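You operate a simulated robot arm through the tools that you are given. There is no shell and no other tool.

Carry out the task below with a simulated robot arm. There is one attempt and no reset: what you move stays moved.

TASK
Drop 3 nuts from the hopper into the gold parts tin.
Fine: hopper dial on nuts; the tin's lid goes on the black lid mat; the tin stays on the teal slide, drawn back out; nothing else in it, nothing spilt. Where these are worked on the way, their far stop is far enough and under half their travel is too little: teal slide.

The check looks at the end state, three seconds after you hand in, the way a careful person would. Anything else that was tipped, shoved, dropped, spilled or broken makes it a failure. A push-on lid holds only when it is set on centred and level and pressed home; a screw cap is set on level and turned clockwise until tight.

THE ROBOT
A 7-joint arm with a two-finger parallel gripper, fixed in place. Base frame: the origin is at the foot of the arm, x ahead of it, y to its left, z up; the work surface is at about z = 860. Readings come in mm, degrees, newtons and seconds.
With the tool pointing down near the work surface it reaches from about 300 to 700 mm from the base axis. Its first joint turns from -66.0 to 66.0 degrees. Payload 1.57 kg.
The TCP is the grasp point between the finger pads, 30 mm short of the fingertips. In the tool frame z runs along the fingers and y along their closing line. Largest opening 110 mm; finger width 24, thickness 12; the body of the gripper, 48 by 112 mm, starts 78 mm behind the TCP.
Orientation is told as [roll, pitch, yaw] about the base's x, y, z axes, in that order, counted from this pose: with the fingers straight down and closing along the base's y, the tool's x points along the base's -x, its y along +y and its z along -z.

THE INTERFACE
- The arm moves only by the tool send_rows. Its argument "steps" is a list that holds one entry, the list of rows, each a list of 7 numbers: the finger opening in mm, from 0 to 110, then the shift along the tool's x, y, z in units of 200 mm (1.0 is 200 mm), then the turn, a rotation vector about the tool's x, y, z in units of 45 degrees (1.0 is 45 degrees). In form: [[[hand, x, y, z, wx, wy, wz], ...]]. A call has 1 to 20 rows; each row is the pose to reach, as a shift and turn from the pose commanded when the call began, along the tool's axes at that moment. A call with a number of a shift or a turn outside -1 to 1 is refused whole. A row lasts 0.2 s, in which the tool goes at most 50 mm and 8.6 degrees; a call with a longer step from one row to the next is refused whole, and so is a gripper value outside its range. A pose out of reach is approached as far as the arm can. The call stops where the force on the tool passes 40 N (or 10 N more than at its start, if that is more) or the arm is blocked; 0.2 s more then pass. Each finger travels about 108 mm/s and halts on what it meets, pressing with about 40 N; the grip force reading is that of the motor and also rises with nothing between the fingers. The clock runs only during rows and for 0.2 s after the last one: add rows that repeat a pose to give the fingers time. It gives the time, the measured TCP pose, the force on the tool (base axes), the opening and the grip force at its end, in the units of the frame above (readings bear some noise), with the torque about the TCP (base axes, N m) and any sound that the robot's microphone picked up.
- Cameras (640 x 400 px; columns grow to the right, rows downward): "scene" is fixed at [180.8, -407.7, 1405.4]; the picture's right is [0.60, -0.80, 0.00], its down [-0.45, -0.34, -0.83] and it looks along [0.66, 0.50, -0.56] (base axes); focal length 308 px, centre (320, 200). "wrist" rides on the gripper at [70, 16, -141] in the tool frame; the picture's right is [-0.23, 0.97, 0.00], its down [-0.86, -0.20, -0.48] and it looks along [-0.47, -0.11, 0.88] (tool axes); focal length 222 px, centre (320, 200). There is no depth. A picture from a camera that has moved, and an enlarged one, comes with that camera's place and axes in the base frame and with its lens.
- snapshot(camera): a new picture of that camera. No time passes.
- inspect(camera, box): a new picture of the part [left, top, right, bottom] of that camera's present view, enlarged. No time passes.
- job_done(): hands the job in; it is judged then, once.

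Places have to be worked out from the pictures, the camera data and where the tool is seen. Open the gripper and draw the arm clear of the work before you hand the job in, unless the task says otherwise.

The tools are called by a JSON object that holds its "fn" and its "kwargs". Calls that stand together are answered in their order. send_rows: Moves the arm, as the interface text tells. Its arguments: {"type":"object","properties":{"steps":{"type":"array","items":{"type":"array","items":{"type":"array","items":{"type":"number"}}}}},"required":["steps"]} The other tools are called the same way: snapshot (camera) takes a picture; inspect (camera, box) takes an enlarged picture of a part of a camera's view; job_done () hands the job in.

At the start:

```text
time_s: 0.0
ee_pos: [403.3, -87.3, 1200.8]
tool_rot: [0.0, 0.0, 0.1]
force: [0.0, -0.1, -0.4]
moment: [-0.01, 0.0, -0.03]
grip_width: 109.9
grip_force: 0.0
```

scene: 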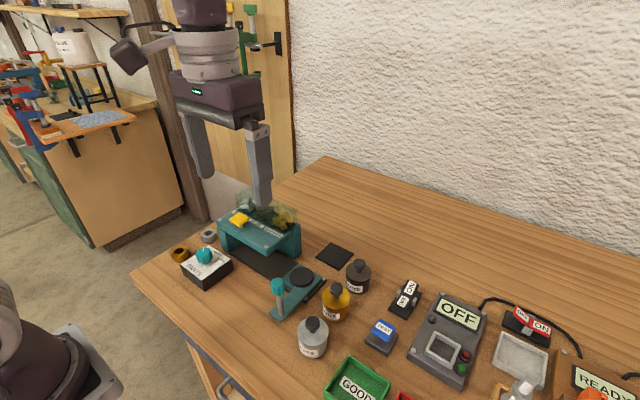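
wrist: 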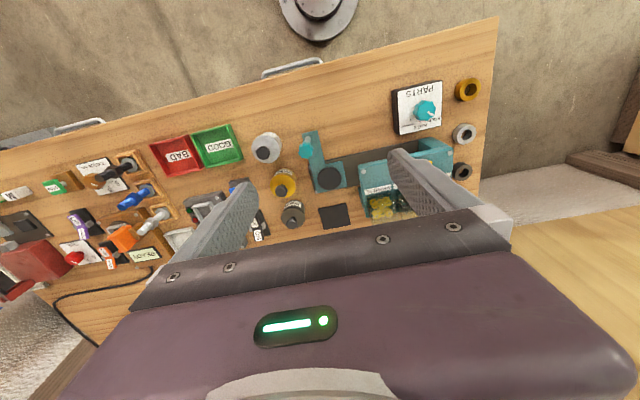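

I'll begin by taking closer looks at the hopper, dial, slide and tins.

{"fn": "inspect", "kwargs": {"camera": "scene", "box": [160, 180, 400, 330]}}

{"fn": "inspect", "kwargs": {"camera": "wrist", "box": [240, 60, 500, 240]}}

{"fn": "inspect", "kwargs": {"camera": "scene", "box": [160, 190, 320, 290]}}

```text
2.67 times, centred on (280, 255) of scene
camera zoom: at [180.8, -407.7, 1405.4], right [0.6, -0.8, 0.0], down [-0.45, -0.34, -0.83], along [0.66, 0.5, -0.56], focal length 820 px, centre (427, 53)
```

zoom: 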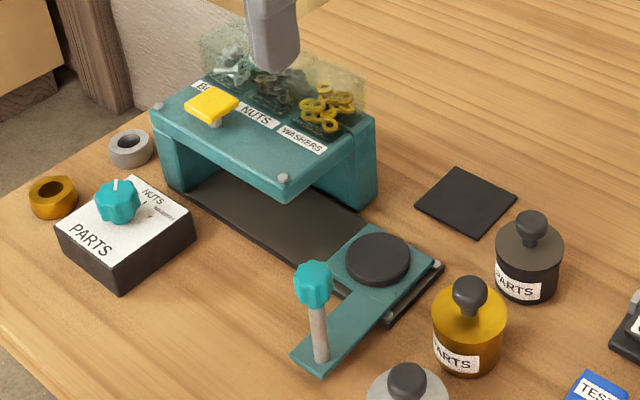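

```text
2.22 times, centred on (370, 150) of wrist
camera zoom: at [333.5, -70.7, 1342.5], right [0.23, 0.97, 0.0], down [0.86, -0.2, 0.48], along [0.47, -0.11, -0.88], focal length 494 px, centre (209, 311)
```

zoom: 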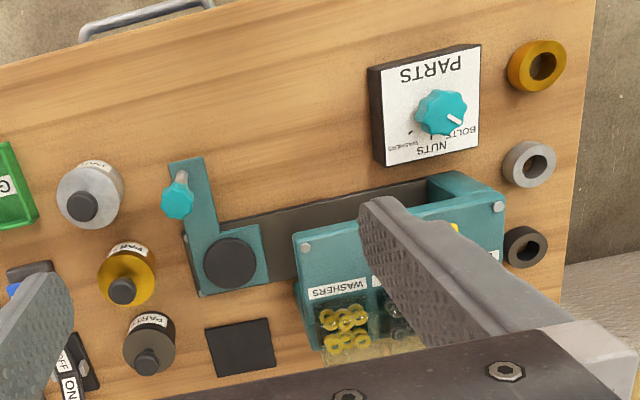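

```text
4.00 times, centred on (240, 240) of scene
camera zoom: at [180.8, -407.7, 1405.4], right [0.6, -0.8, 0.0], down [-0.45, -0.34, -0.83], along [0.66, 0.5, -0.56], focal length 1230 px, centre (640, 40)
```

zoom: 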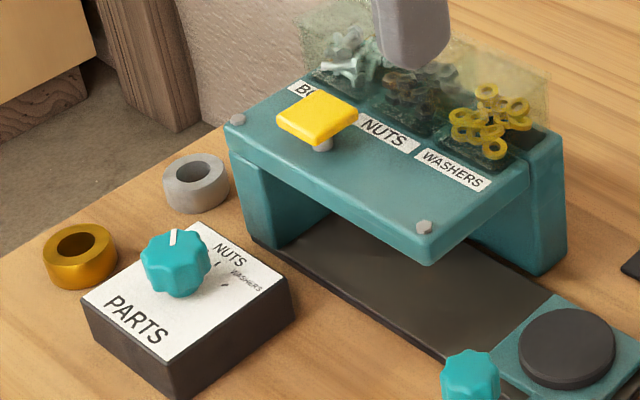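

The hopper is on NUTS/BOLTS/WASHERS dial control, with a yellow plunger, and the slide seat is out at about (531,-91). I'll move over the dial box for a closer look from the wrist camera.

{"fn": "send_rows", "kwargs": {"steps": [[[110, 0, 0.2, 0.1, 0, 0, 0], [110, 0, 0.4, 0.2, 0, 0, 0], [110, 0.05, 0.6, 0.3, 0, 0, 0], [110, 0.1, 0.75, 0.35, 0, 0, 0], [110, 0.1, 0.75, 0.35, 0, 0, 0]]]}}

{"fn": "snapshot", "kwargs": {"camera": "wrist"}}

{"fn": "snapshot", "kwargs": {"camera": "scene"}}

```text
time_s: 1.2
ee_pos: [384.0, 61.4, 1130.2]
tool_rot: [0.0, 0.0, -0.2]
force: [-0.1, 0.1, 0.0]
moment: [-0.03, -0.02, 0.0]
grip_width: 109.9
grip_force: 0.0
```

```text
taken
camera wrist: at [315.1, 78.9, 1272.3], right [0.23, 0.97, 0.0], down [0.85, -0.2, 0.48], along [0.47, -0.11, -0.88], focal length 222 px, centre (320, 200)
```

wrist: 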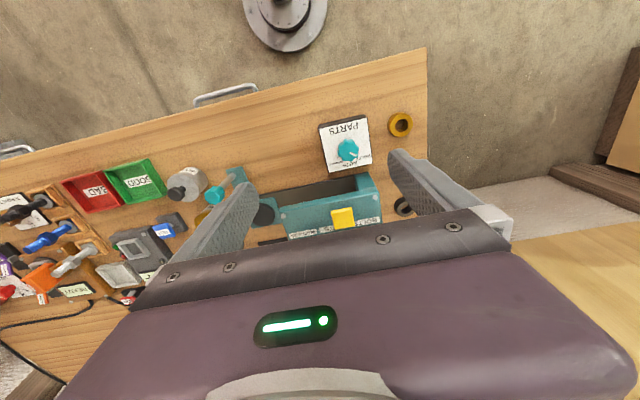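

```text
taken
```

scene: 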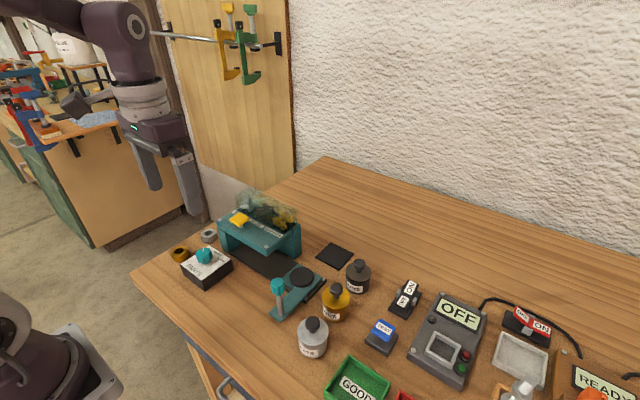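

The arm is clear of the hopper now. I'll zoom in on the dial and hopper from both views.

{"fn": "inspect", "kwargs": {"camera": "wrist", "box": [300, 100, 400, 180]}}

{"fn": "inspect", "kwargs": {"camera": "scene", "box": [160, 230, 250, 295]}}

{"fn": "inspect", "kwargs": {"camera": "scene", "box": [210, 180, 310, 290]}}

{"fn": "inspect", "kwargs": {"camera": "scene", "box": [260, 230, 400, 370]}}

{"fn": "inspect", "kwargs": {"camera": "wrist", "box": [160, 150, 420, 250]}}

```text
5.00 times, centred on (350, 140) of wrist
camera zoom: at [315.1, 78.9, 1272.3], right [0.23, 0.97, 0.0], down [0.85, -0.2, 0.48], along [0.47, -0.11, -0.88], focal length 1111 px, centre (170, 500)
```

zoom: 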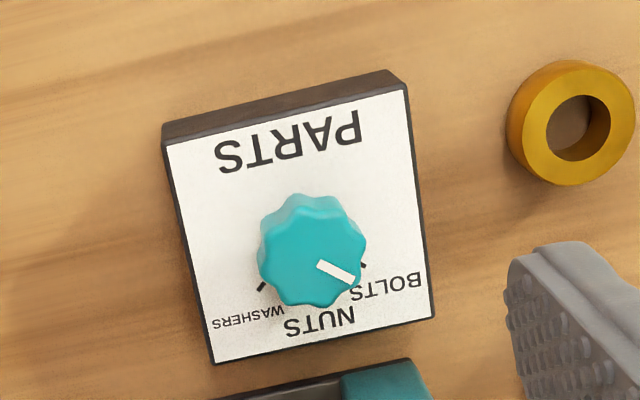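

```text
6.15 times, centred on (205, 262) of scene
camera zoom: at [180.8, -407.7, 1405.4], right [0.6, -0.8, 0.0], down [-0.45, -0.34, -0.83], along [0.66, 0.5, -0.56], focal length 1893 px, centre (1028, -185)
```

zoom: 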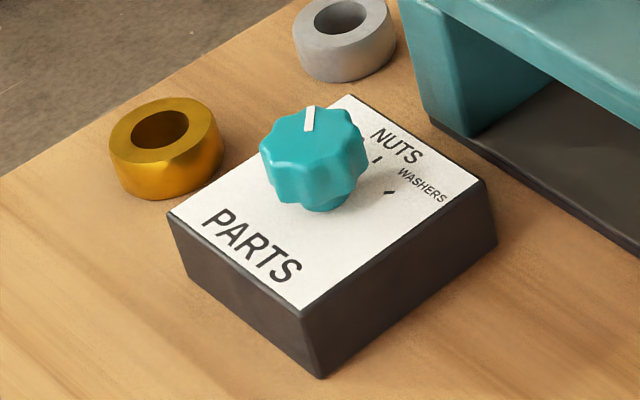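

```text
3.64 times, centred on (260, 235) of scene
camera zoom: at [180.8, -407.7, 1405.4], right [0.6, -0.8, 0.0], down [-0.45, -0.34, -0.83], along [0.66, 0.5, -0.56], focal length 1118 px, centre (538, 73)
```

zoom: 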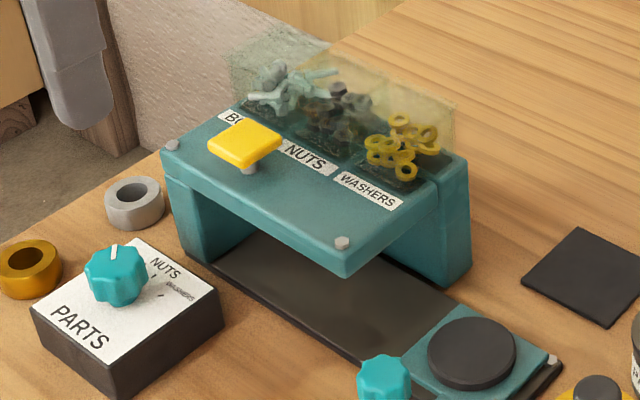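

```text
2.86 times, centred on (330, 300) of scene
camera zoom: at [180.8, -407.7, 1405.4], right [0.6, -0.8, 0.0], down [-0.45, -0.34, -0.83], along [0.66, 0.5, -0.56], focal length 879 px, centre (291, -86)
```

zoom: 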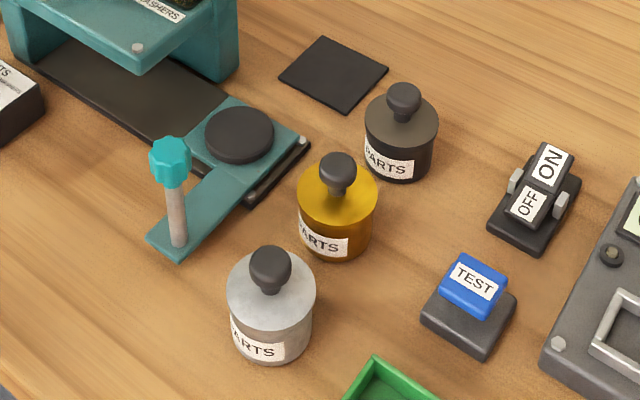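

```text
2.46 times, centred on (290, 200) of wrist
camera zoom: at [315.1, 78.9, 1272.3], right [0.23, 0.97, 0.0], down [0.85, -0.2, 0.48], along [0.47, -0.11, -0.88], focal length 547 px, centre (394, 200)
```

zoom: 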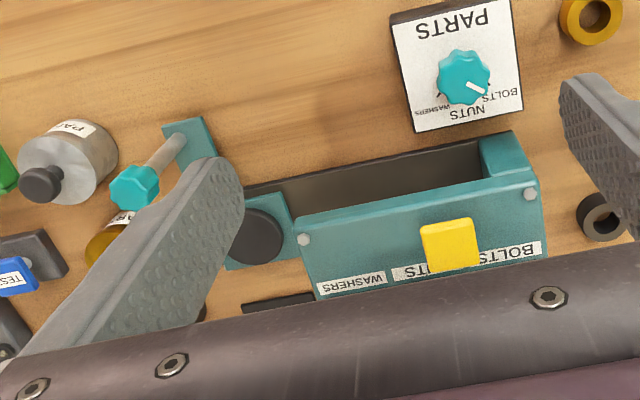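

The pointer is on BOLTS; NUTS lies straight ahead (+x), about 45° clockwise from above. I judge the knob at about (424, 99, 920), so I'll move above it, narrow the fingers, and look again.

{"fn": "send_rows", "kwargs": {"steps": [[[90, -0.07, 0.06, 0.2, 0, 0, 0], [70, -0.14, 0.12, 0.4, 0, 0, 0], [60, -0.2, 0.184, 0.58, 0, 0, 0], [60, -0.2035, 0.184, 0.654, 0, 0, 0], [60, -0.2035, 0.184, 0.654, 0, 0, 0]]]}}

{"fn": "snapshot", "kwargs": {"camera": "wrist"}}

{"fn": "inspect", "kwargs": {"camera": "scene", "box": [150, 180, 270, 300]}}

```text
time_s: 2.4
ee_pos: [425.0, 98.1, 997.8]
tool_rot: [0.0, -0.1, 0.0]
force: [-0.5, 0.4, 0.7]
moment: [0.04, -0.01, 0.01]
grip_width: 59.8
grip_force: 0.1
```

```text
taken
camera wrist: at [354.8, 115.8, 1140.5], right [0.23, 0.97, 0.0], down [0.85, -0.2, 0.48], along [0.47, -0.11, -0.88], focal length 222 px, centre (320, 200)
```

wrist: 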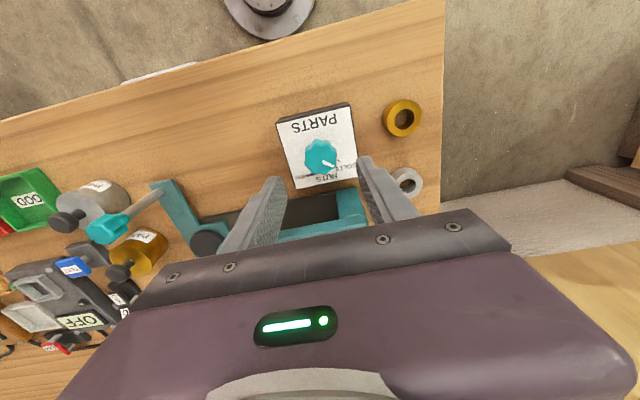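

```text
3.33 times, centred on (210, 240) of scene
camera zoom: at [180.8, -407.7, 1405.4], right [0.6, -0.8, 0.0], down [-0.45, -0.34, -0.83], along [0.66, 0.5, -0.56], focal length 1025 px, centre (687, 67)
```

zoom: 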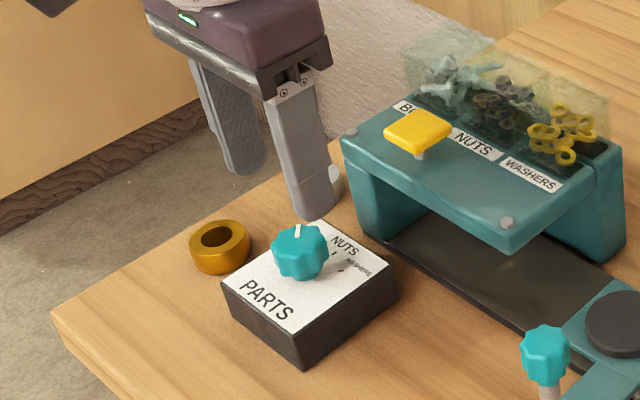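

The wrist view puts the knob at about (423, 99.6), right under the fingers. I'll descend to straddle it and close gently.

{"fn": "send_rows", "kwargs": {"steps": [[[60, 0.003, 0, 0.12, 0, 0, 0], [60, 0.003, 0, 0.24, 0, 0, 0], [60, 0.003, 0, 0.3, 0, 0, 0], [60, 0.003, 0, 0.34, 0, 0, 0], [60, 0.003, 0, 0.34, 0, 0, 0]]]}}

{"fn": "inspect", "kwargs": {"camera": "scene", "box": [150, 200, 250, 300]}}

{"fn": "inspect", "kwargs": {"camera": "wrist", "box": [240, 80, 420, 220]}}

```text
time_s: 3.6
ee_pos: [423.4, 99.4, 931.9]
tool_rot: [0.0, 0.0, 0.0]
force: [1.0, -0.4, -0.4]
moment: [0.04, -0.03, -0.02]
grip_width: 60.2
grip_force: 0.0
```

```text
4.00 times, centred on (200, 250) of scene
camera zoom: at [180.8, -407.7, 1405.4], right [0.6, -0.8, 0.0], down [-0.45, -0.34, -0.83], along [0.66, 0.5, -0.56], focal length 1230 px, centre (800, 0)
```

zoom: 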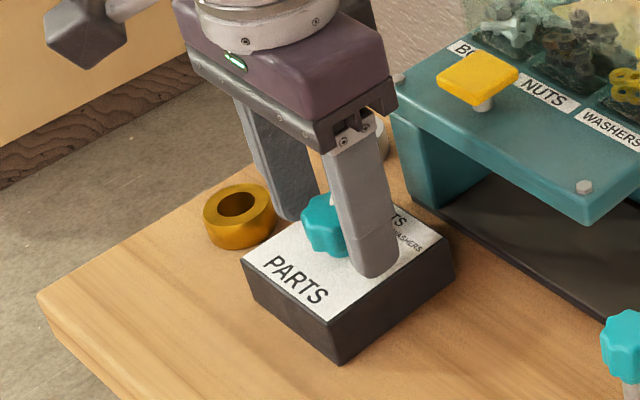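

```text
2.86 times, centred on (330, 150) of wrist
camera zoom: at [353.4, 116.2, 1073.8], right [0.23, 0.97, 0.0], down [0.86, -0.2, 0.48], along [0.47, -0.11, -0.88], focal length 635 px, centre (291, 343)
```

zoom: 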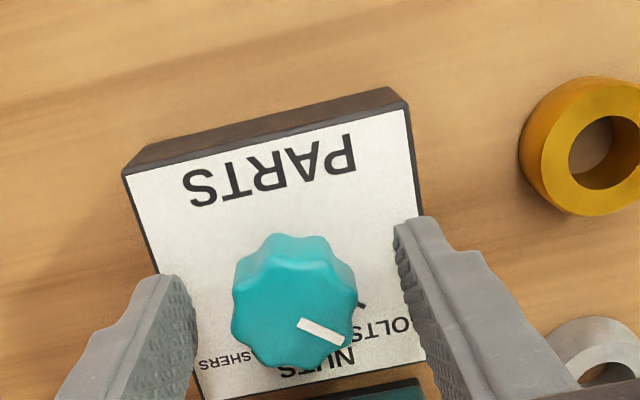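

The fingers straddle the knob just above the panel. Closing on it now.

{"fn": "send_rows", "kwargs": {"steps": [[[45, 0, 0, 0, 0, 0, 0], [30, 0, 0, 0, 0, 0, 0], [25, 0, 0, 0, 0, 0, 0], [25, 0, 0, 0, 0, 0, 0]]]}}

{"fn": "inspect", "kwargs": {"camera": "wrist", "box": [240, 80, 420, 220]}}

```text
time_s: 4.6
ee_pos: [422.3, 100.1, 932.6]
tool_rot: [0.1, 0.0, 0.0]
force: [-0.2, 3.1, -3.0]
moment: [0.11, -0.11, 0.02]
grip_width: 32.7
grip_force: 40.7
```

```text
2.86 times, centred on (330, 150) of wrist
camera zoom: at [353.5, 116.4, 1073.9], right [0.23, 0.97, 0.0], down [0.86, -0.2, 0.48], along [0.47, -0.11, -0.88], focal length 635 px, centre (291, 343)
```

zoom: 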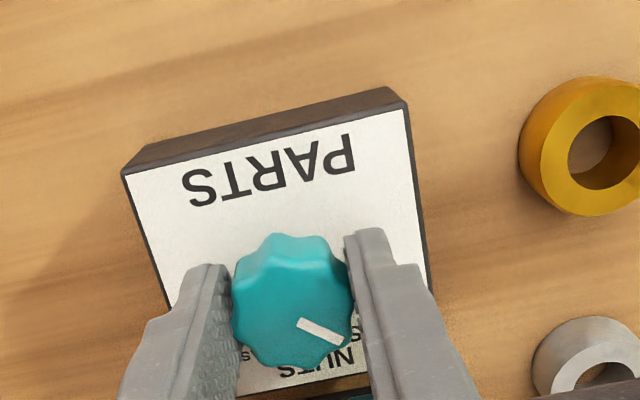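

Gripped at 32.7 mm. Now turn it clockwise seen from above (positive about the tool z) by about 45°.

{"fn": "send_rows", "kwargs": {"steps": [[[25, 0, 0, 0, 0, 0, 0.15], [25, 0, 0, 0, 0, 0, 0.3], [25, 0, 0, 0, 0, 0, 0.45], [25, 0, 0, 0, 0, 0, 0.6], [25, 0, 0, 0, 0, 0, 0.75], [25, 0, 0, 0, 0, 0, 0.9], [25, 0, 0, 0, 0, 0, 1.0], [25, 0, 0, 0, 0, 0, 1.0]]]}}

{"fn": "inspect", "kwargs": {"camera": "wrist", "box": [240, 80, 420, 220]}}

{"fn": "inspect", "kwargs": {"camera": "scene", "box": [150, 200, 250, 300]}}

```text
time_s: 6.4
ee_pos: [424.3, 101.3, 931.8]
tool_rot: [0.1, 0.0, -45.0]
force: [2.7, 20.7, 4.4]
moment: [0.43, -0.14, 0.01]
grip_width: 32.6
grip_force: 40.5
```

```text
2.86 times, centred on (330, 150) of wrist
camera zoom: at [385.7, 161.7, 1073.9], right [0.85, 0.53, 0.0], down [0.46, -0.75, 0.48], along [0.25, -0.41, -0.88], focal length 635 px, centre (291, 343)
```

zoom: 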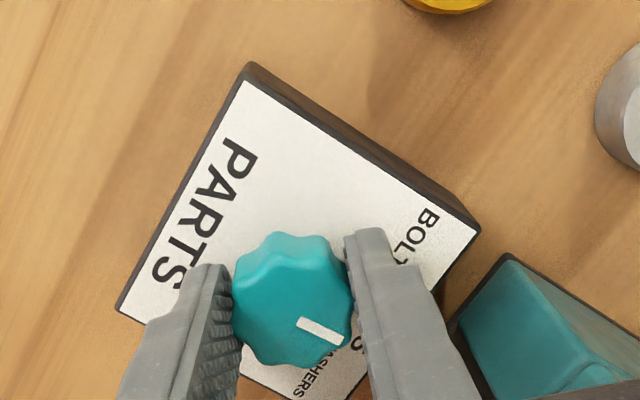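

```text
4.00 times, centred on (200, 250) of scene
camera zoom: at [180.8, -407.2, 1405.6], right [0.6, -0.8, 0.0], down [-0.45, -0.34, -0.83], along [0.66, 0.5, -0.56], focal length 1230 px, centre (800, 0)
```

zoom: 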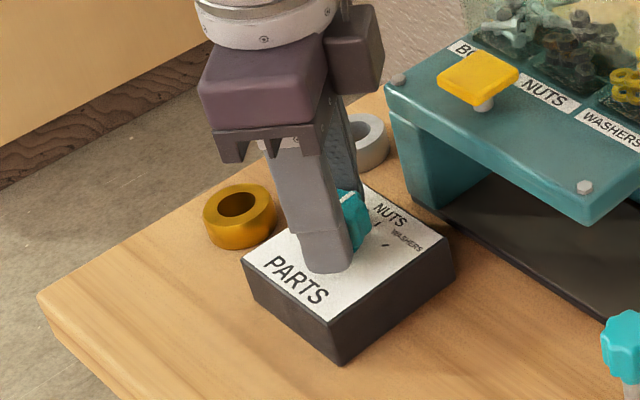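

The knob turned with the fingers. I'll release and check the pointer against the NUTS tick.

{"fn": "send_rows", "kwargs": {"steps": [[[40, 0, 0, 0, 0, 0, 0], [60, 0, 0, 0, 0, 0, 0], [60, 0, 0, 0, 0, 0, 0], [60, 0, 0, -0.2, 0, 0, 0], [60, 0, 0, -0.4, 0, 0, 0], [60, 0, 0, -0.4, 0, 0, 0]]]}}

{"fn": "inspect", "kwargs": {"camera": "wrist", "box": [240, 80, 420, 220]}}

{"fn": "inspect", "kwargs": {"camera": "scene", "box": [160, 230, 250, 295]}}

```text
time_s: 7.8
ee_pos: [424.4, 100.5, 1012.8]
tool_rot: [0.0, 0.0, -45.0]
force: [-0.2, 0.7, 0.6]
moment: [-0.04, 0.0, 0.04]
grip_width: 59.8
grip_force: 0.1
```

```text
2.86 times, centred on (330, 150) of wrist
camera zoom: at [386.7, 161.4, 1154.3], right [0.85, 0.53, 0.0], down [0.46, -0.75, 0.48], along [0.25, -0.41, -0.88], focal length 635 px, centre (291, 343)
```

zoom: 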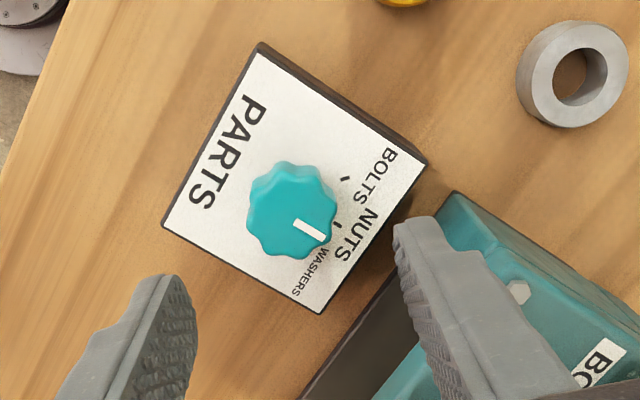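

```text
6.15 times, centred on (205, 262) of scene
camera zoom: at [180.8, -407.7, 1405.4], right [0.6, -0.8, 0.0], down [-0.45, -0.34, -0.83], along [0.66, 0.5, -0.56], focal length 1893 px, centre (1028, -185)
```

zoom: 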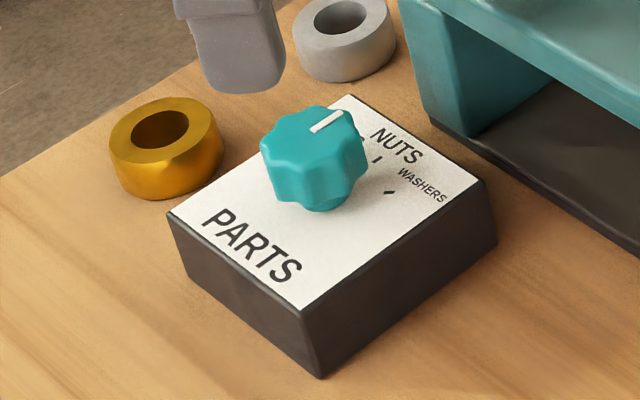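

The pointer now lines up with the NUTS tick (straight +x). Next I rise and turn the wrist back to yaw 0, before going to the gold tin.

{"fn": "send_rows", "kwargs": {"steps": [[[60, 0, 0, -0.15, 0, 0, -0.17], [60, 0, 0, -0.3, 0, 0, -0.34], [60, 0, 0, -0.45, 0, 0, -0.51], [60, 0, 0, -0.55, 0, 0, -0.68], [60, 0, 0, -0.55, 0, 0, -0.85], [60, 0, 0, -0.55, 0, 0, -1.0], [60, 0, 0, -0.55, 0, 0, -1.0]]]}}

```text
time_s: 9.4
ee_pos: [424.2, 100.6, 1122.0]
tool_rot: [0.0, 0.1, 0.1]
force: [-0.2, 0.0, -0.3]
moment: [0.04, 0.0, 0.0]
grip_width: 60.0
grip_force: 0.1
```

Now traverse at height toward the gold tin at about (524, -192), in two calls.

{"fn": "send_rows", "kwargs": {"steps": [[[60, -0.05, -0.2, 0, 0, 0, 0], [60, -0.1, -0.4, 0, 0, 0, 0], [60, -0.15, -0.6, 0, 0, 0, 0], [60, -0.2, -0.8, 0, 0, 0, 0], [60, -0.22, -1.0, 0, 0, 0, 0]]]}}

{"fn": "send_rows", "kwargs": {"steps": [[[60, -0.05, -0.15, 0.1, 0, 0, 0], [60, -0.1, -0.3, 0.2, 0, 0, 0], [60, -0.18, -0.46, 0.3, 0, 0, 0], [60, -0.18, -0.46, 0.3, 0, 0, 0]]]}}

{"fn": "snapshot", "kwargs": {"camera": "wrist"}}

{"fn": "snapshot", "kwargs": {"camera": "scene"}}

```text
time_s: 10.6
ee_pos: [469.4, -99.7, 1121.4]
tool_rot: [0.0, -0.1, 0.0]
force: [0.0, -0.1, -0.3]
moment: [-0.01, -0.02, -0.03]
grip_width: 59.9
grip_force: 0.1
```

```text
time_s: 11.6
ee_pos: [504.2, -190.6, 1062.2]
tool_rot: [0.0, 0.0, 0.0]
force: [-0.1, 0.3, -0.3]
moment: [-0.03, 0.01, -0.02]
grip_width: 60.2
grip_force: 0.0
```

```text
taken
camera wrist: at [435.7, -174.1, 1204.5], right [0.23, 0.97, 0.0], down [0.86, -0.2, 0.48], along [0.47, -0.11, -0.88], focal length 222 px, centre (320, 200)
```

wrist: 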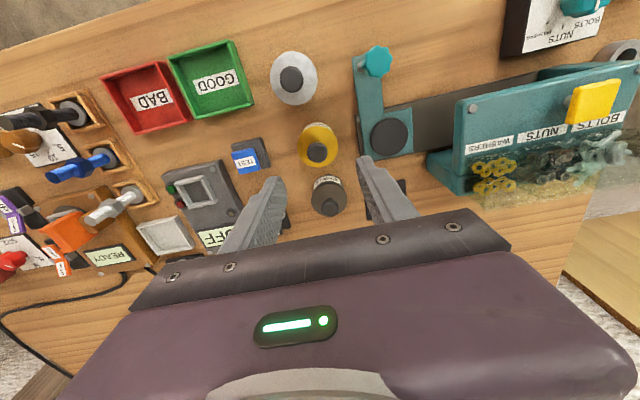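

```text
taken
```

scene: 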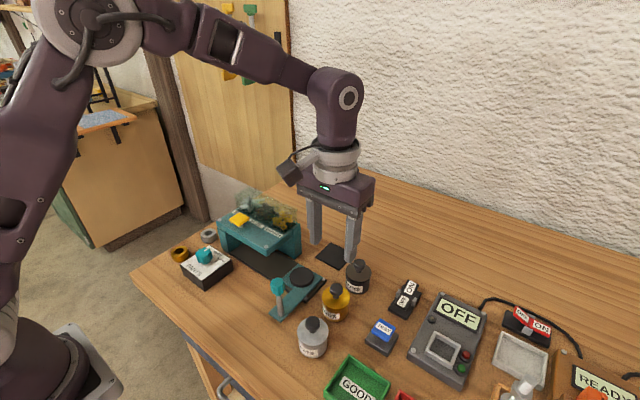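

I see the gold tin's knob near (519, -198). Zooming in to see the tin, seat and knobs more accurately.

{"fn": "inspect", "kwargs": {"camera": "wrist", "box": [260, 40, 440, 220]}}

{"fn": "inspect", "kwargs": {"camera": "scene", "box": [270, 200, 400, 330]}}

```text
2.22 times, centred on (350, 130) of wrist
camera zoom: at [435.7, -174.1, 1204.5], right [0.23, 0.97, 0.0], down [0.86, -0.2, 0.48], along [0.47, -0.11, -0.88], focal length 494 px, centre (253, 356)
```

zoom: 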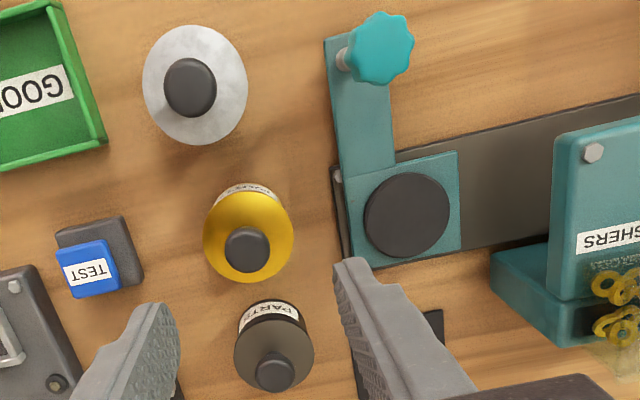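

```text
3.08 times, centred on (335, 265) of scene
camera zoom: at [180.8, -407.7, 1405.4], right [0.6, -0.8, 0.0], down [-0.45, -0.34, -0.83], along [0.66, 0.5, -0.56], focal length 946 px, centre (274, 0)
```

zoom: 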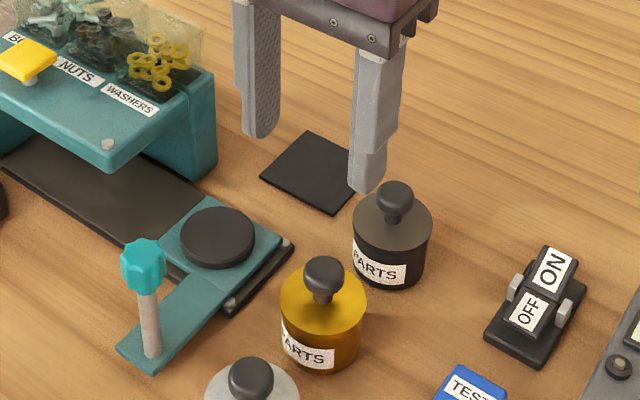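

Refined estimate of the gold knob: about (515, -198), lid top about 897. I'll descend partway to verify alignment.

{"fn": "send_rows", "kwargs": {"steps": [[[60, -0.03, -0.014, 0.18, 0, 0, 0], [60, -0.058, -0.0275, 0.36, 0, 0, 0], [60, -0.058, -0.0275, 0.36, 0, 0, 0], [60, -0.058, -0.0275, 0.36, 0, 0, 0]]]}}

{"fn": "inspect", "kwargs": {"camera": "wrist", "box": [230, 80, 410, 220]}}

{"fn": "inspect", "kwargs": {"camera": "scene", "box": [270, 230, 400, 330]}}

```text
time_s: 12.6
ee_pos: [516.8, -197.2, 988.9]
tool_rot: [0.0, -0.1, 0.0]
force: [-0.2, -0.3, -0.7]
moment: [-0.02, 0.0, 0.0]
grip_width: 60.1
grip_force: 0.1
```

```text
2.86 times, centred on (320, 150) of wrist
camera zoom: at [445.4, -179.7, 1130.6], right [0.23, 0.97, 0.0], down [0.86, -0.2, 0.48], along [0.47, -0.11, -0.88], focal length 635 px, centre (320, 343)
```

zoom: 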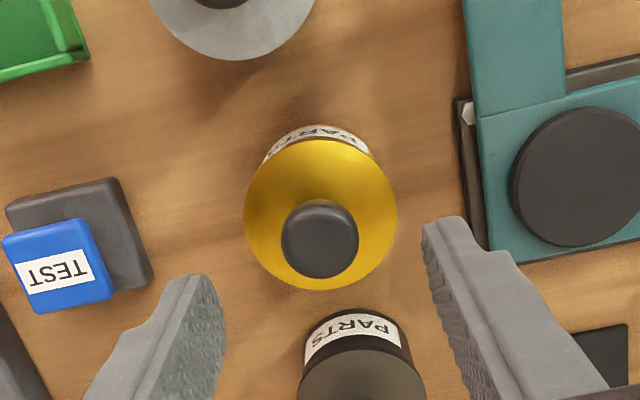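

```text
4.00 times, centred on (335, 280) of scene
camera zoom: at [180.8, -407.7, 1405.4], right [0.6, -0.8, 0.0], down [-0.45, -0.34, -0.83], along [0.66, 0.5, -0.56], focal length 1230 px, centre (260, -120)
```

zoom: 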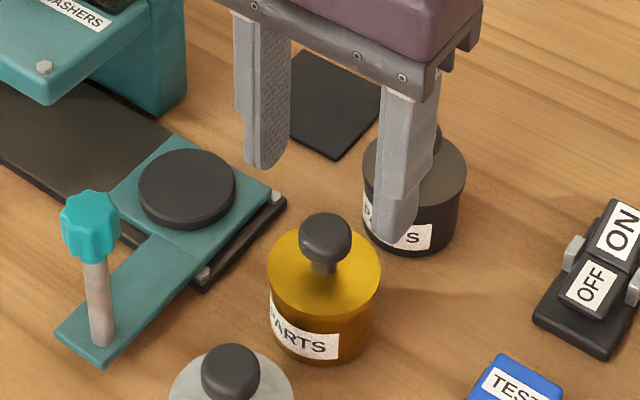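

The knob is centred between the fingers near (515.5, -197.5). I'll go down so the tips stop just above the lid disc, then check.

{"fn": "send_rows", "kwargs": {"steps": [[[60, -0.002, 0.002, 0.13, 0, 0, 0], [60, -0.002, 0.002, 0.22, 0, 0, 0], [60, -0.002, 0.002, 0.265, 0, 0, 0], [60, -0.002, 0.002, 0.265, 0, 0, 0]]]}}

{"fn": "inspect", "kwargs": {"camera": "wrist", "box": [230, 80, 410, 220]}}

{"fn": "inspect", "kwargs": {"camera": "scene", "box": [290, 230, 390, 330]}}

```text
time_s: 13.6
ee_pos: [516.7, -196.6, 935.1]
tool_rot: [0.0, 0.0, 0.0]
force: [0.4, 0.0, 0.1]
moment: [0.0, -0.06, -0.02]
grip_width: 60.0
grip_force: 0.0
```

```text
2.86 times, centred on (320, 150) of wrist
camera zoom: at [446.1, -180.4, 1076.9], right [0.23, 0.97, 0.0], down [0.86, -0.2, 0.48], along [0.47, -0.11, -0.88], focal length 635 px, centre (320, 343)
```

zoom: 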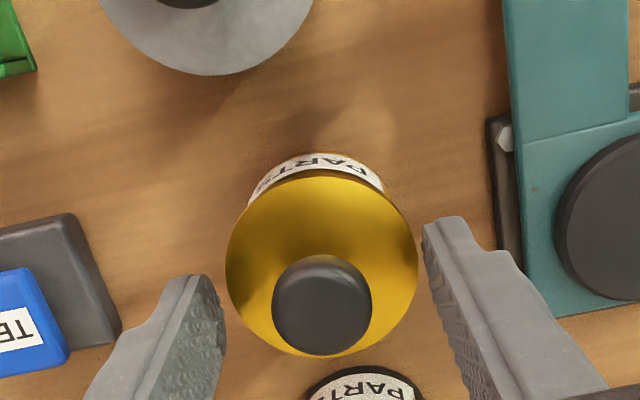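

```text
4.00 times, centred on (340, 280) of scene
camera zoom: at [180.8, -407.7, 1405.4], right [0.6, -0.8, 0.0], down [-0.45, -0.34, -0.83], along [0.66, 0.5, -0.56], focal length 1230 px, centre (240, -120)
```

zoom: 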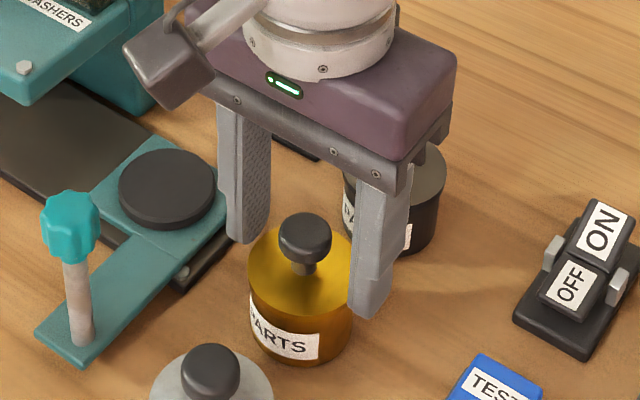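

Alignment is good. Closing on the knob.

{"fn": "send_rows", "kwargs": {"steps": [[[40, 0, 0, 0, 0, 0, 0], [20, 0, 0, 0, 0, 0, 0], [15, 0, 0, 0, 0, 0, 0], [15, 0, 0, 0, 0, 0, 0]]]}}

{"fn": "inspect", "kwargs": {"camera": "scene", "box": [290, 230, 390, 330]}}

{"fn": "inspect", "kwargs": {"camera": "wrist", "box": [230, 80, 410, 220]}}

```text
time_s: 14.6
ee_pos: [516.2, -197.3, 937.0]
tool_rot: [0.0, -0.2, 0.0]
force: [1.3, -2.2, 27.0]
moment: [0.42, -0.03, -0.02]
grip_width: 47.7
grip_force: 18.1
heard: snap
```

```text
4.00 times, centred on (340, 280) of scene
camera zoom: at [180.4, -407.6, 1405.5], right [0.6, -0.8, 0.0], down [-0.45, -0.34, -0.83], along [0.66, 0.5, -0.56], focal length 1230 px, centre (240, -120)
```

zoom: 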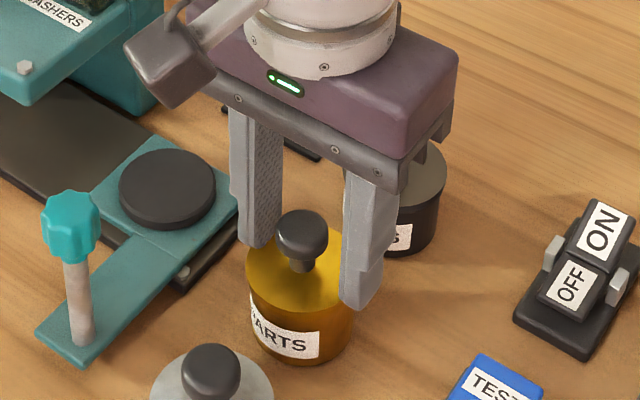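

```text
2.86 times, centred on (320, 150) of wrist
camera zoom: at [446.1, -180.7, 1077.9], right [0.23, 0.97, 0.0], down [0.85, -0.2, 0.48], along [0.47, -0.11, -0.88], focal length 635 px, centre (320, 343)
```

zoom: 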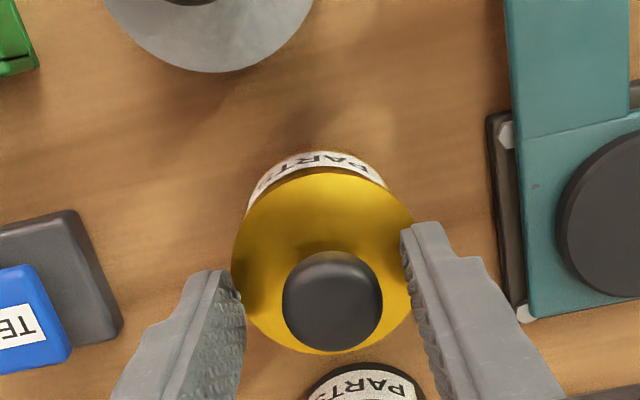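

The fingertips caught the lid disc (27 N up, a "snap"), so the lid sits higher than I judged. I'll back the fingers off the way they came, rise a bit, and look.

{"fn": "send_rows", "kwargs": {"steps": [[[55, 0, 0, 0, 0, 0, 0], [62, 0, 0, 0, 0, 0, 0], [62, 0, 0, 0, 0, 0, 0], [62, 0, 0, -0.1, 0, 0, 0], [62, 0, 0, -0.25, 0, 0, 0], [62, 0, 0, -0.25, 0, 0, 0]]]}}

{"fn": "inspect", "kwargs": {"camera": "scene", "box": [290, 240, 380, 330]}}

{"fn": "inspect", "kwargs": {"camera": "wrist", "box": [250, 100, 390, 200]}}

```text
time_s: 16.0
ee_pos: [515.7, -199.8, 985.4]
tool_rot: [0.0, 0.0, 0.0]
force: [-0.2, 0.1, 0.0]
moment: [-0.01, 0.0, 0.01]
grip_width: 62.1
grip_force: 0.1
```

```text
4.44 times, centred on (335, 285) of scene
camera zoom: at [180.8, -407.7, 1405.4], right [0.6, -0.8, 0.0], down [-0.45, -0.34, -0.83], along [0.66, 0.5, -0.56], focal length 1367 px, centre (253, -178)
```

zoom: 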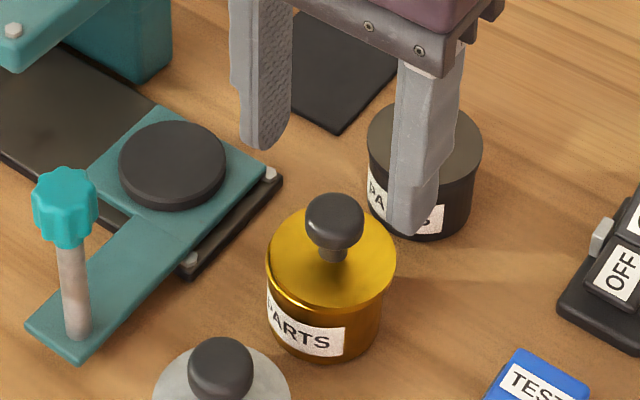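

```text
4.00 times, centred on (320, 150) of wrist
camera zoom: at [446.0, -182.8, 1127.8], right [0.23, 0.97, 0.0], down [0.86, -0.2, 0.48], along [0.47, -0.11, -0.88], focal length 888 px, centre (320, 400)
```

zoom: 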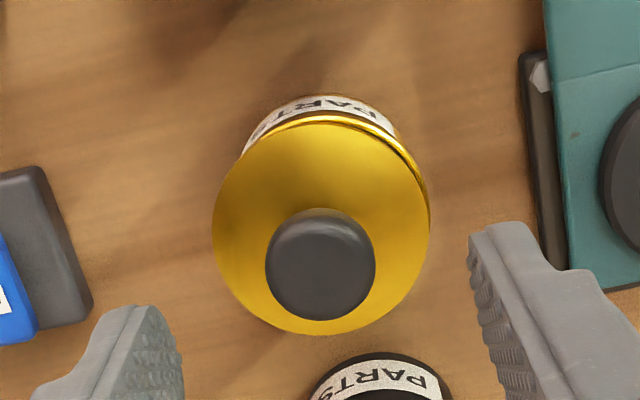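

The lid has popped loose and rests slightly askew on the tin; the knob is still at about (513, -198). I'll take the knob higher up this time (TCP z about 951).

{"fn": "send_rows", "kwargs": {"steps": [[[62, 0.008, 0, 0.1, 0, 0, 0], [62, 0.008, 0, 0.18, 0, 0, 0], [62, 0.008, 0, 0.18, 0, 0, 0], [40, 0.008, 0, 0.18, 0, 0, 0], [30, 0.008, 0, 0.18, 0, 0, 0], [22, 0.008, 0, 0.18, 0, 0, 0], [18, 0.008, 0, 0.18, 0, 0, 0], [18, 0.008, 0, 0.18, 0, 0, 0]]]}}

{"fn": "inspect", "kwargs": {"camera": "scene", "box": [290, 240, 380, 330]}}

{"fn": "inspect", "kwargs": {"camera": "wrist", "box": [250, 100, 390, 200]}}

```text
time_s: 17.8
ee_pos: [514.1, -196.9, 949.9]
tool_rot: [0.1, 0.1, 0.0]
force: [0.3, 0.5, -0.2]
moment: [0.04, 0.01, 0.0]
grip_width: 21.3
grip_force: 34.7
```

```text
4.44 times, centred on (335, 285) of scene
camera zoom: at [180.8, -407.7, 1405.4], right [0.6, -0.8, 0.0], down [-0.45, -0.34, -0.83], along [0.66, 0.5, -0.56], focal length 1367 px, centre (253, -178)
```

zoom: 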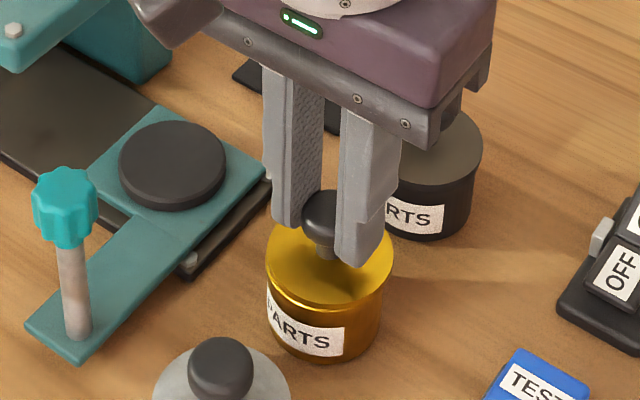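

```text
4.00 times, centred on (320, 150) of wrist
camera zoom: at [444.1, -181.0, 1092.3], right [0.23, 0.97, 0.0], down [0.86, -0.2, 0.48], along [0.47, -0.11, -0.88], focal length 888 px, centre (320, 400)
```

zoom: 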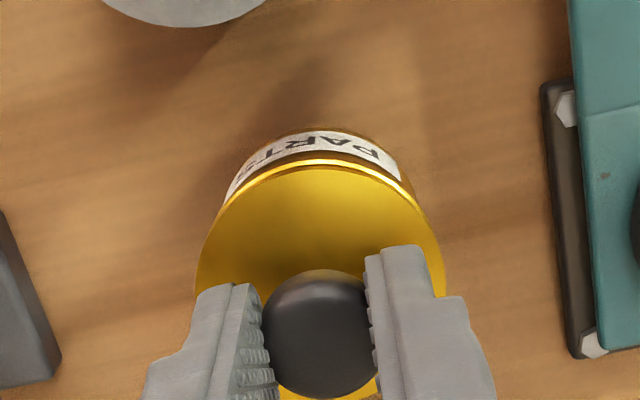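

The knob is held at 21.3 mm. Lifting straight up slowly.

{"fn": "send_rows", "kwargs": {"steps": [[[15, 0, 0, -0.03, 0, 0, 0], [15, 0, 0, -0.08, 0, 0, 0], [15, 0, 0, -0.15, 0, 0, 0], [15, 0, 0, -0.25, 0, 0, 0], [15, 0, 0, -0.35, 0, 0, 0], [15, 0, 0, -0.35, 0, 0, 0]]]}}

{"fn": "inspect", "kwargs": {"camera": "scene", "box": [270, 210, 400, 330]}}

{"fn": "snapshot", "kwargs": {"camera": "wrist"}}

```text
time_s: 19.2
ee_pos: [513.2, -195.0, 1021.4]
tool_rot: [0.0, 0.0, 0.0]
force: [0.0, 0.3, 0.4]
moment: [0.01, -0.01, -0.05]
grip_width: 21.3
grip_force: 34.1
```

```text
3.33 times, centred on (335, 270) of scene
camera zoom: at [180.8, -407.7, 1405.4], right [0.6, -0.8, 0.0], down [-0.45, -0.34, -0.83], along [0.66, 0.5, -0.56], focal length 1025 px, centre (270, -33)
```

zoom: 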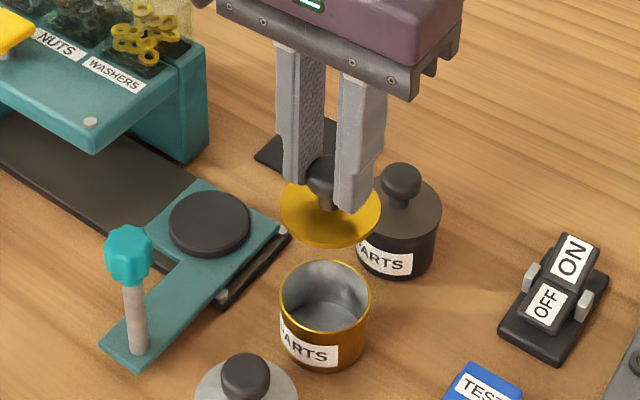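

```text
taken
camera wrist: at [443.8, -179.9, 1162.6], right [0.23, 0.97, 0.0], down [0.86, -0.2, 0.48], along [0.47, -0.11, -0.88], focal length 222 px, centre (320, 200)
```

wrist: 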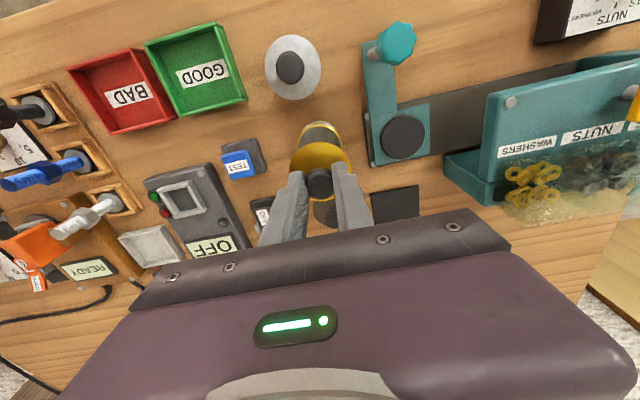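

The lid is off and the tin is empty and upright. I judge the lid mat centred near (646, -105); moving above it at the current height.

{"fn": "send_rows", "kwargs": {"steps": [[[15, -0.13, 0.05, 0, 0, 0, 0], [15, -0.3, 0.12, 0, 0, 0, 0], [15, -0.46, 0.23, 0, 0, 0, 0], [15, -0.58, 0.36, 0, 0, 0, 0], [15, -0.66, 0.46, 0, 0, 0, 0], [15, -0.66, 0.46, 0, 0, 0, 0], [15, -0.66, 0.46, 0, 0, 0, 0]]]}}

{"fn": "inspect", "kwargs": {"camera": "scene", "box": [230, 150, 410, 330]}}

{"fn": "snapshot", "kwargs": {"camera": "wrist"}}

```text
time_s: 20.8
ee_pos: [647.4, -104.9, 1021.0]
tool_rot: [0.0, 0.1, 0.0]
force: [-0.3, -0.8, -0.4]
moment: [0.0, 0.02, 0.02]
grip_width: 21.1
grip_force: 34.3
```

```text
2.22 times, centred on (320, 240) of scene
camera zoom: at [180.8, -407.7, 1405.4], right [0.6, -0.8, 0.0], down [-0.45, -0.34, -0.83], along [0.66, 0.5, -0.56], focal length 684 px, centre (320, 111)
```

zoom: 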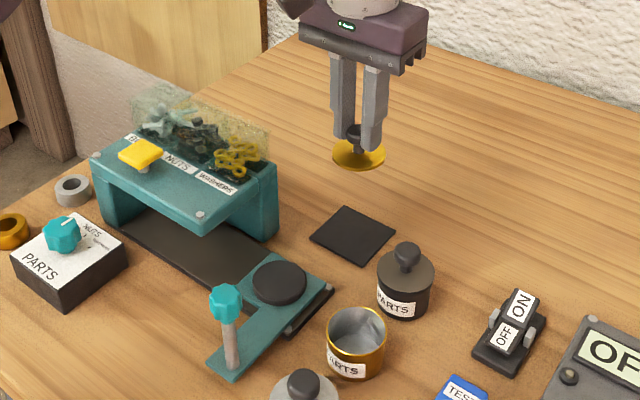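

```text
taken
camera wrist: at [576.9, -88.5, 1161.7], right [0.23, 0.97, 0.0], down [0.86, -0.2, 0.48], along [0.47, -0.11, -0.88], focal length 222 px, centre (320, 200)
```

wrist: 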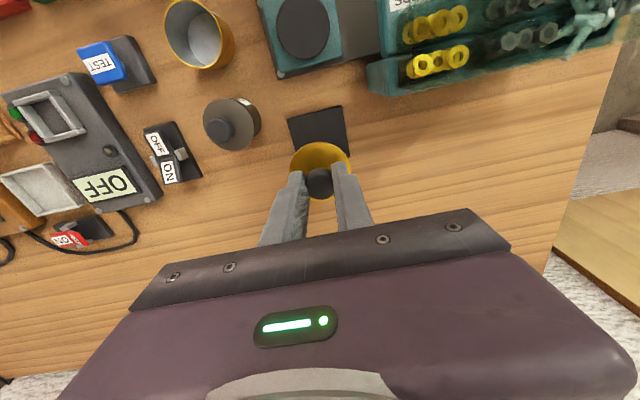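

The mat is visible just beyond/under the lid. Zooming to get its corners.

{"fn": "inspect", "kwargs": {"camera": "wrist", "box": [260, 80, 380, 200]}}

{"fn": "inspect", "kwargs": {"camera": "scene", "box": [300, 170, 390, 260]}}

```text
3.33 times, centred on (320, 140) of wrist
camera zoom: at [576.9, -88.5, 1161.7], right [0.23, 0.97, 0.0], down [0.86, -0.2, 0.48], along [0.47, -0.11, -0.88], focal length 740 px, centre (320, 400)
```

zoom: 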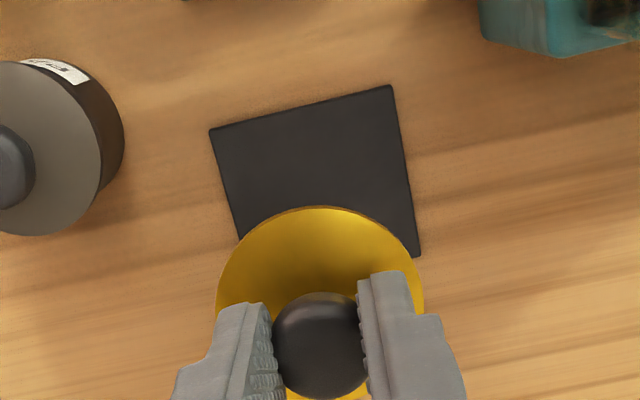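

```text
4.44 times, centred on (345, 215) of scene
camera zoom: at [180.8, -407.7, 1405.4], right [0.6, -0.8, 0.0], down [-0.45, -0.34, -0.83], along [0.66, 0.5, -0.56], focal length 1367 px, centre (209, 133)
```

zoom: 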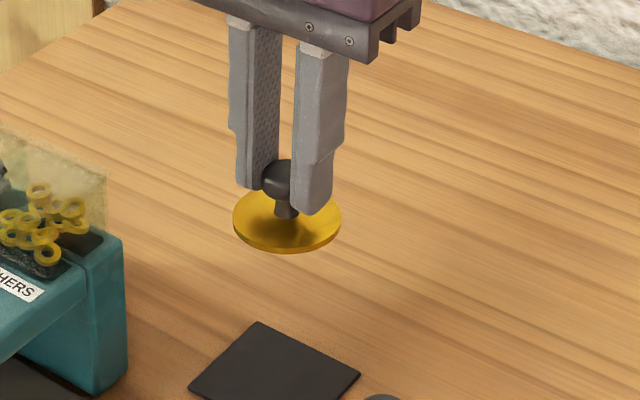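

The mat spans x 611–680, y -141 to -70, centred right under the lid. Descending to just above it.

{"fn": "send_rows", "kwargs": {"steps": [[[15, -0.005, 0, 0.15, 0, 0, 0], [15, -0.005, 0, 0.3, 0, 0, 0], [15, -0.005, 0, 0.4, 0, 0, 0], [15, -0.005, 0, 0.46, 0, 0, 0], [15, -0.005, 0, 0.46, 0, 0, 0]]]}}

{"fn": "inspect", "kwargs": {"camera": "scene", "box": [280, 190, 390, 290]}}

{"fn": "inspect", "kwargs": {"camera": "wrist", "box": [240, 80, 400, 220]}}

```text
time_s: 22.0
ee_pos: [647.6, -106.0, 929.5]
tool_rot: [0.0, 0.1, 0.0]
force: [0.1, 0.5, -0.4]
moment: [0.02, 0.01, 0.0]
grip_width: 21.4
grip_force: 34.3
```

```text
4.00 times, centred on (335, 240) of scene
camera zoom: at [180.8, -407.7, 1405.4], right [0.6, -0.8, 0.0], down [-0.45, -0.34, -0.83], along [0.66, 0.5, -0.56], focal length 1230 px, centre (260, 40)
```

zoom: 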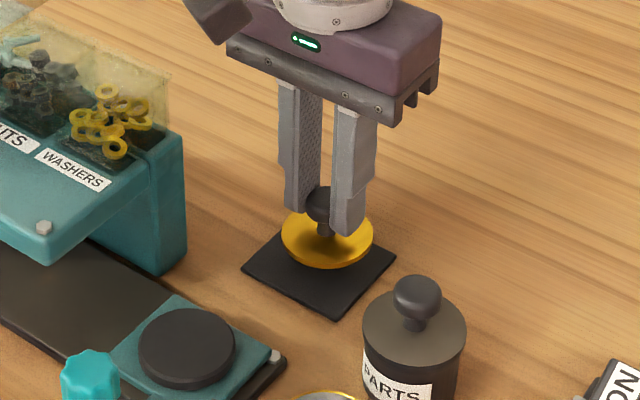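

```text
2.86 times, centred on (320, 150) of wrist
camera zoom: at [577.0, -89.6, 1070.6], right [0.23, 0.97, 0.0], down [0.86, -0.2, 0.48], along [0.47, -0.11, -0.88], focal length 635 px, centre (320, 343)
```

zoom: 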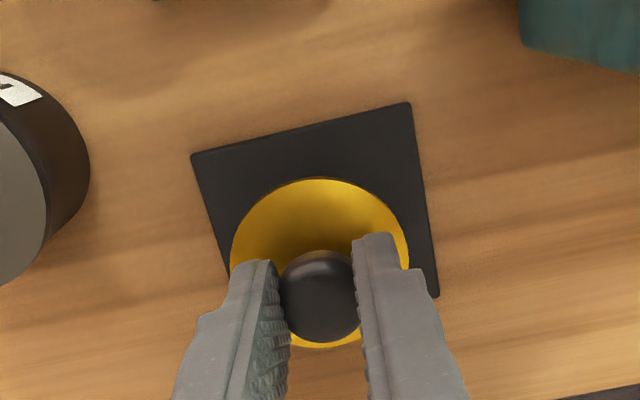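

The lid hovers centred over the mat. Lowering in small steps.

{"fn": "send_rows", "kwargs": {"steps": [[[15, 0, 0, 0.02, 0, 0, 0], [15, 0, 0, 0.04, 0, 0, 0], [15, 0, 0, 0.055, 0, 0, 0], [15, 0, 0, 0.07, 0, 0, 0]]]}}

{"fn": "inspect", "kwargs": {"camera": "scene", "box": [280, 190, 390, 290]}}

```text
time_s: 23.0
ee_pos: [647.1, -106.0, 916.0]
tool_rot: [0.0, -0.2, 0.0]
force: [-1.8, -1.9, 19.9]
moment: [0.12, 0.13, -0.04]
grip_width: 21.3
grip_force: 34.2
```

```text
4.00 times, centred on (335, 240) of scene
camera zoom: at [180.4, -407.7, 1405.5], right [0.6, -0.8, 0.0], down [-0.45, -0.34, -0.83], along [0.66, 0.5, -0.56], focal length 1230 px, centre (260, 40)
```

zoom: 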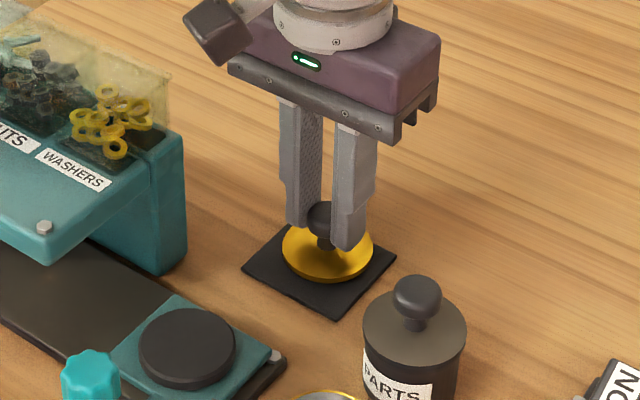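

The lid is seated on the mat (20 N contact). Releasing and rising.

{"fn": "send_rows", "kwargs": {"steps": [[[22, 0, 0, -0.005, 0, 0, 0], [30, 0, 0, -0.005, 0, 0, 0], [45, 0, 0, -0.005, 0, 0, 0], [45, 0, 0, -0.005, 0, 0, 0], [45, 0, 0, -0.1, 0, 0, 0], [45, 0, 0, -0.3, 0, 0, 0], [45, 0, 0, -0.5, 0, 0, 0], [45, 0, 0, -0.5, 0, 0, 0]]]}}

{"fn": "inspect", "kwargs": {"camera": "scene", "box": [270, 200, 400, 330]}}

{"fn": "snapshot", "kwargs": {"camera": "wrist"}}

```text
time_s: 24.8
ee_pos: [647.5, -104.5, 1016.1]
tool_rot: [0.0, 0.0, 0.0]
force: [0.1, 0.3, -0.4]
moment: [0.01, -0.01, 0.0]
grip_width: 44.6
grip_force: 0.0
```

```text
3.08 times, centred on (335, 265) of scene
camera zoom: at [180.8, -407.7, 1405.4], right [0.6, -0.8, 0.0], down [-0.45, -0.34, -0.83], along [0.66, 0.5, -0.56], focal length 946 px, centre (274, 0)
```

zoom: 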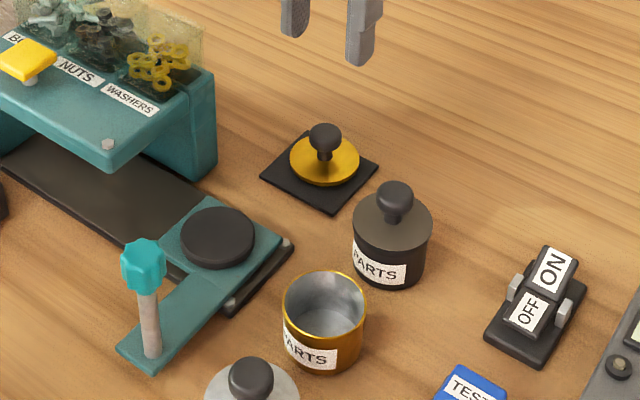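

```text
taken
camera wrist: at [578.0, -88.8, 1157.5], right [0.23, 0.97, 0.0], down [0.85, -0.2, 0.48], along [0.47, -0.11, -0.88], focal length 222 px, centre (320, 200)
```

wrist: 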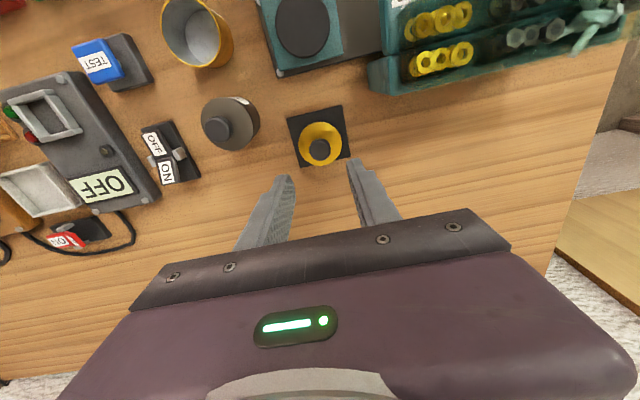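

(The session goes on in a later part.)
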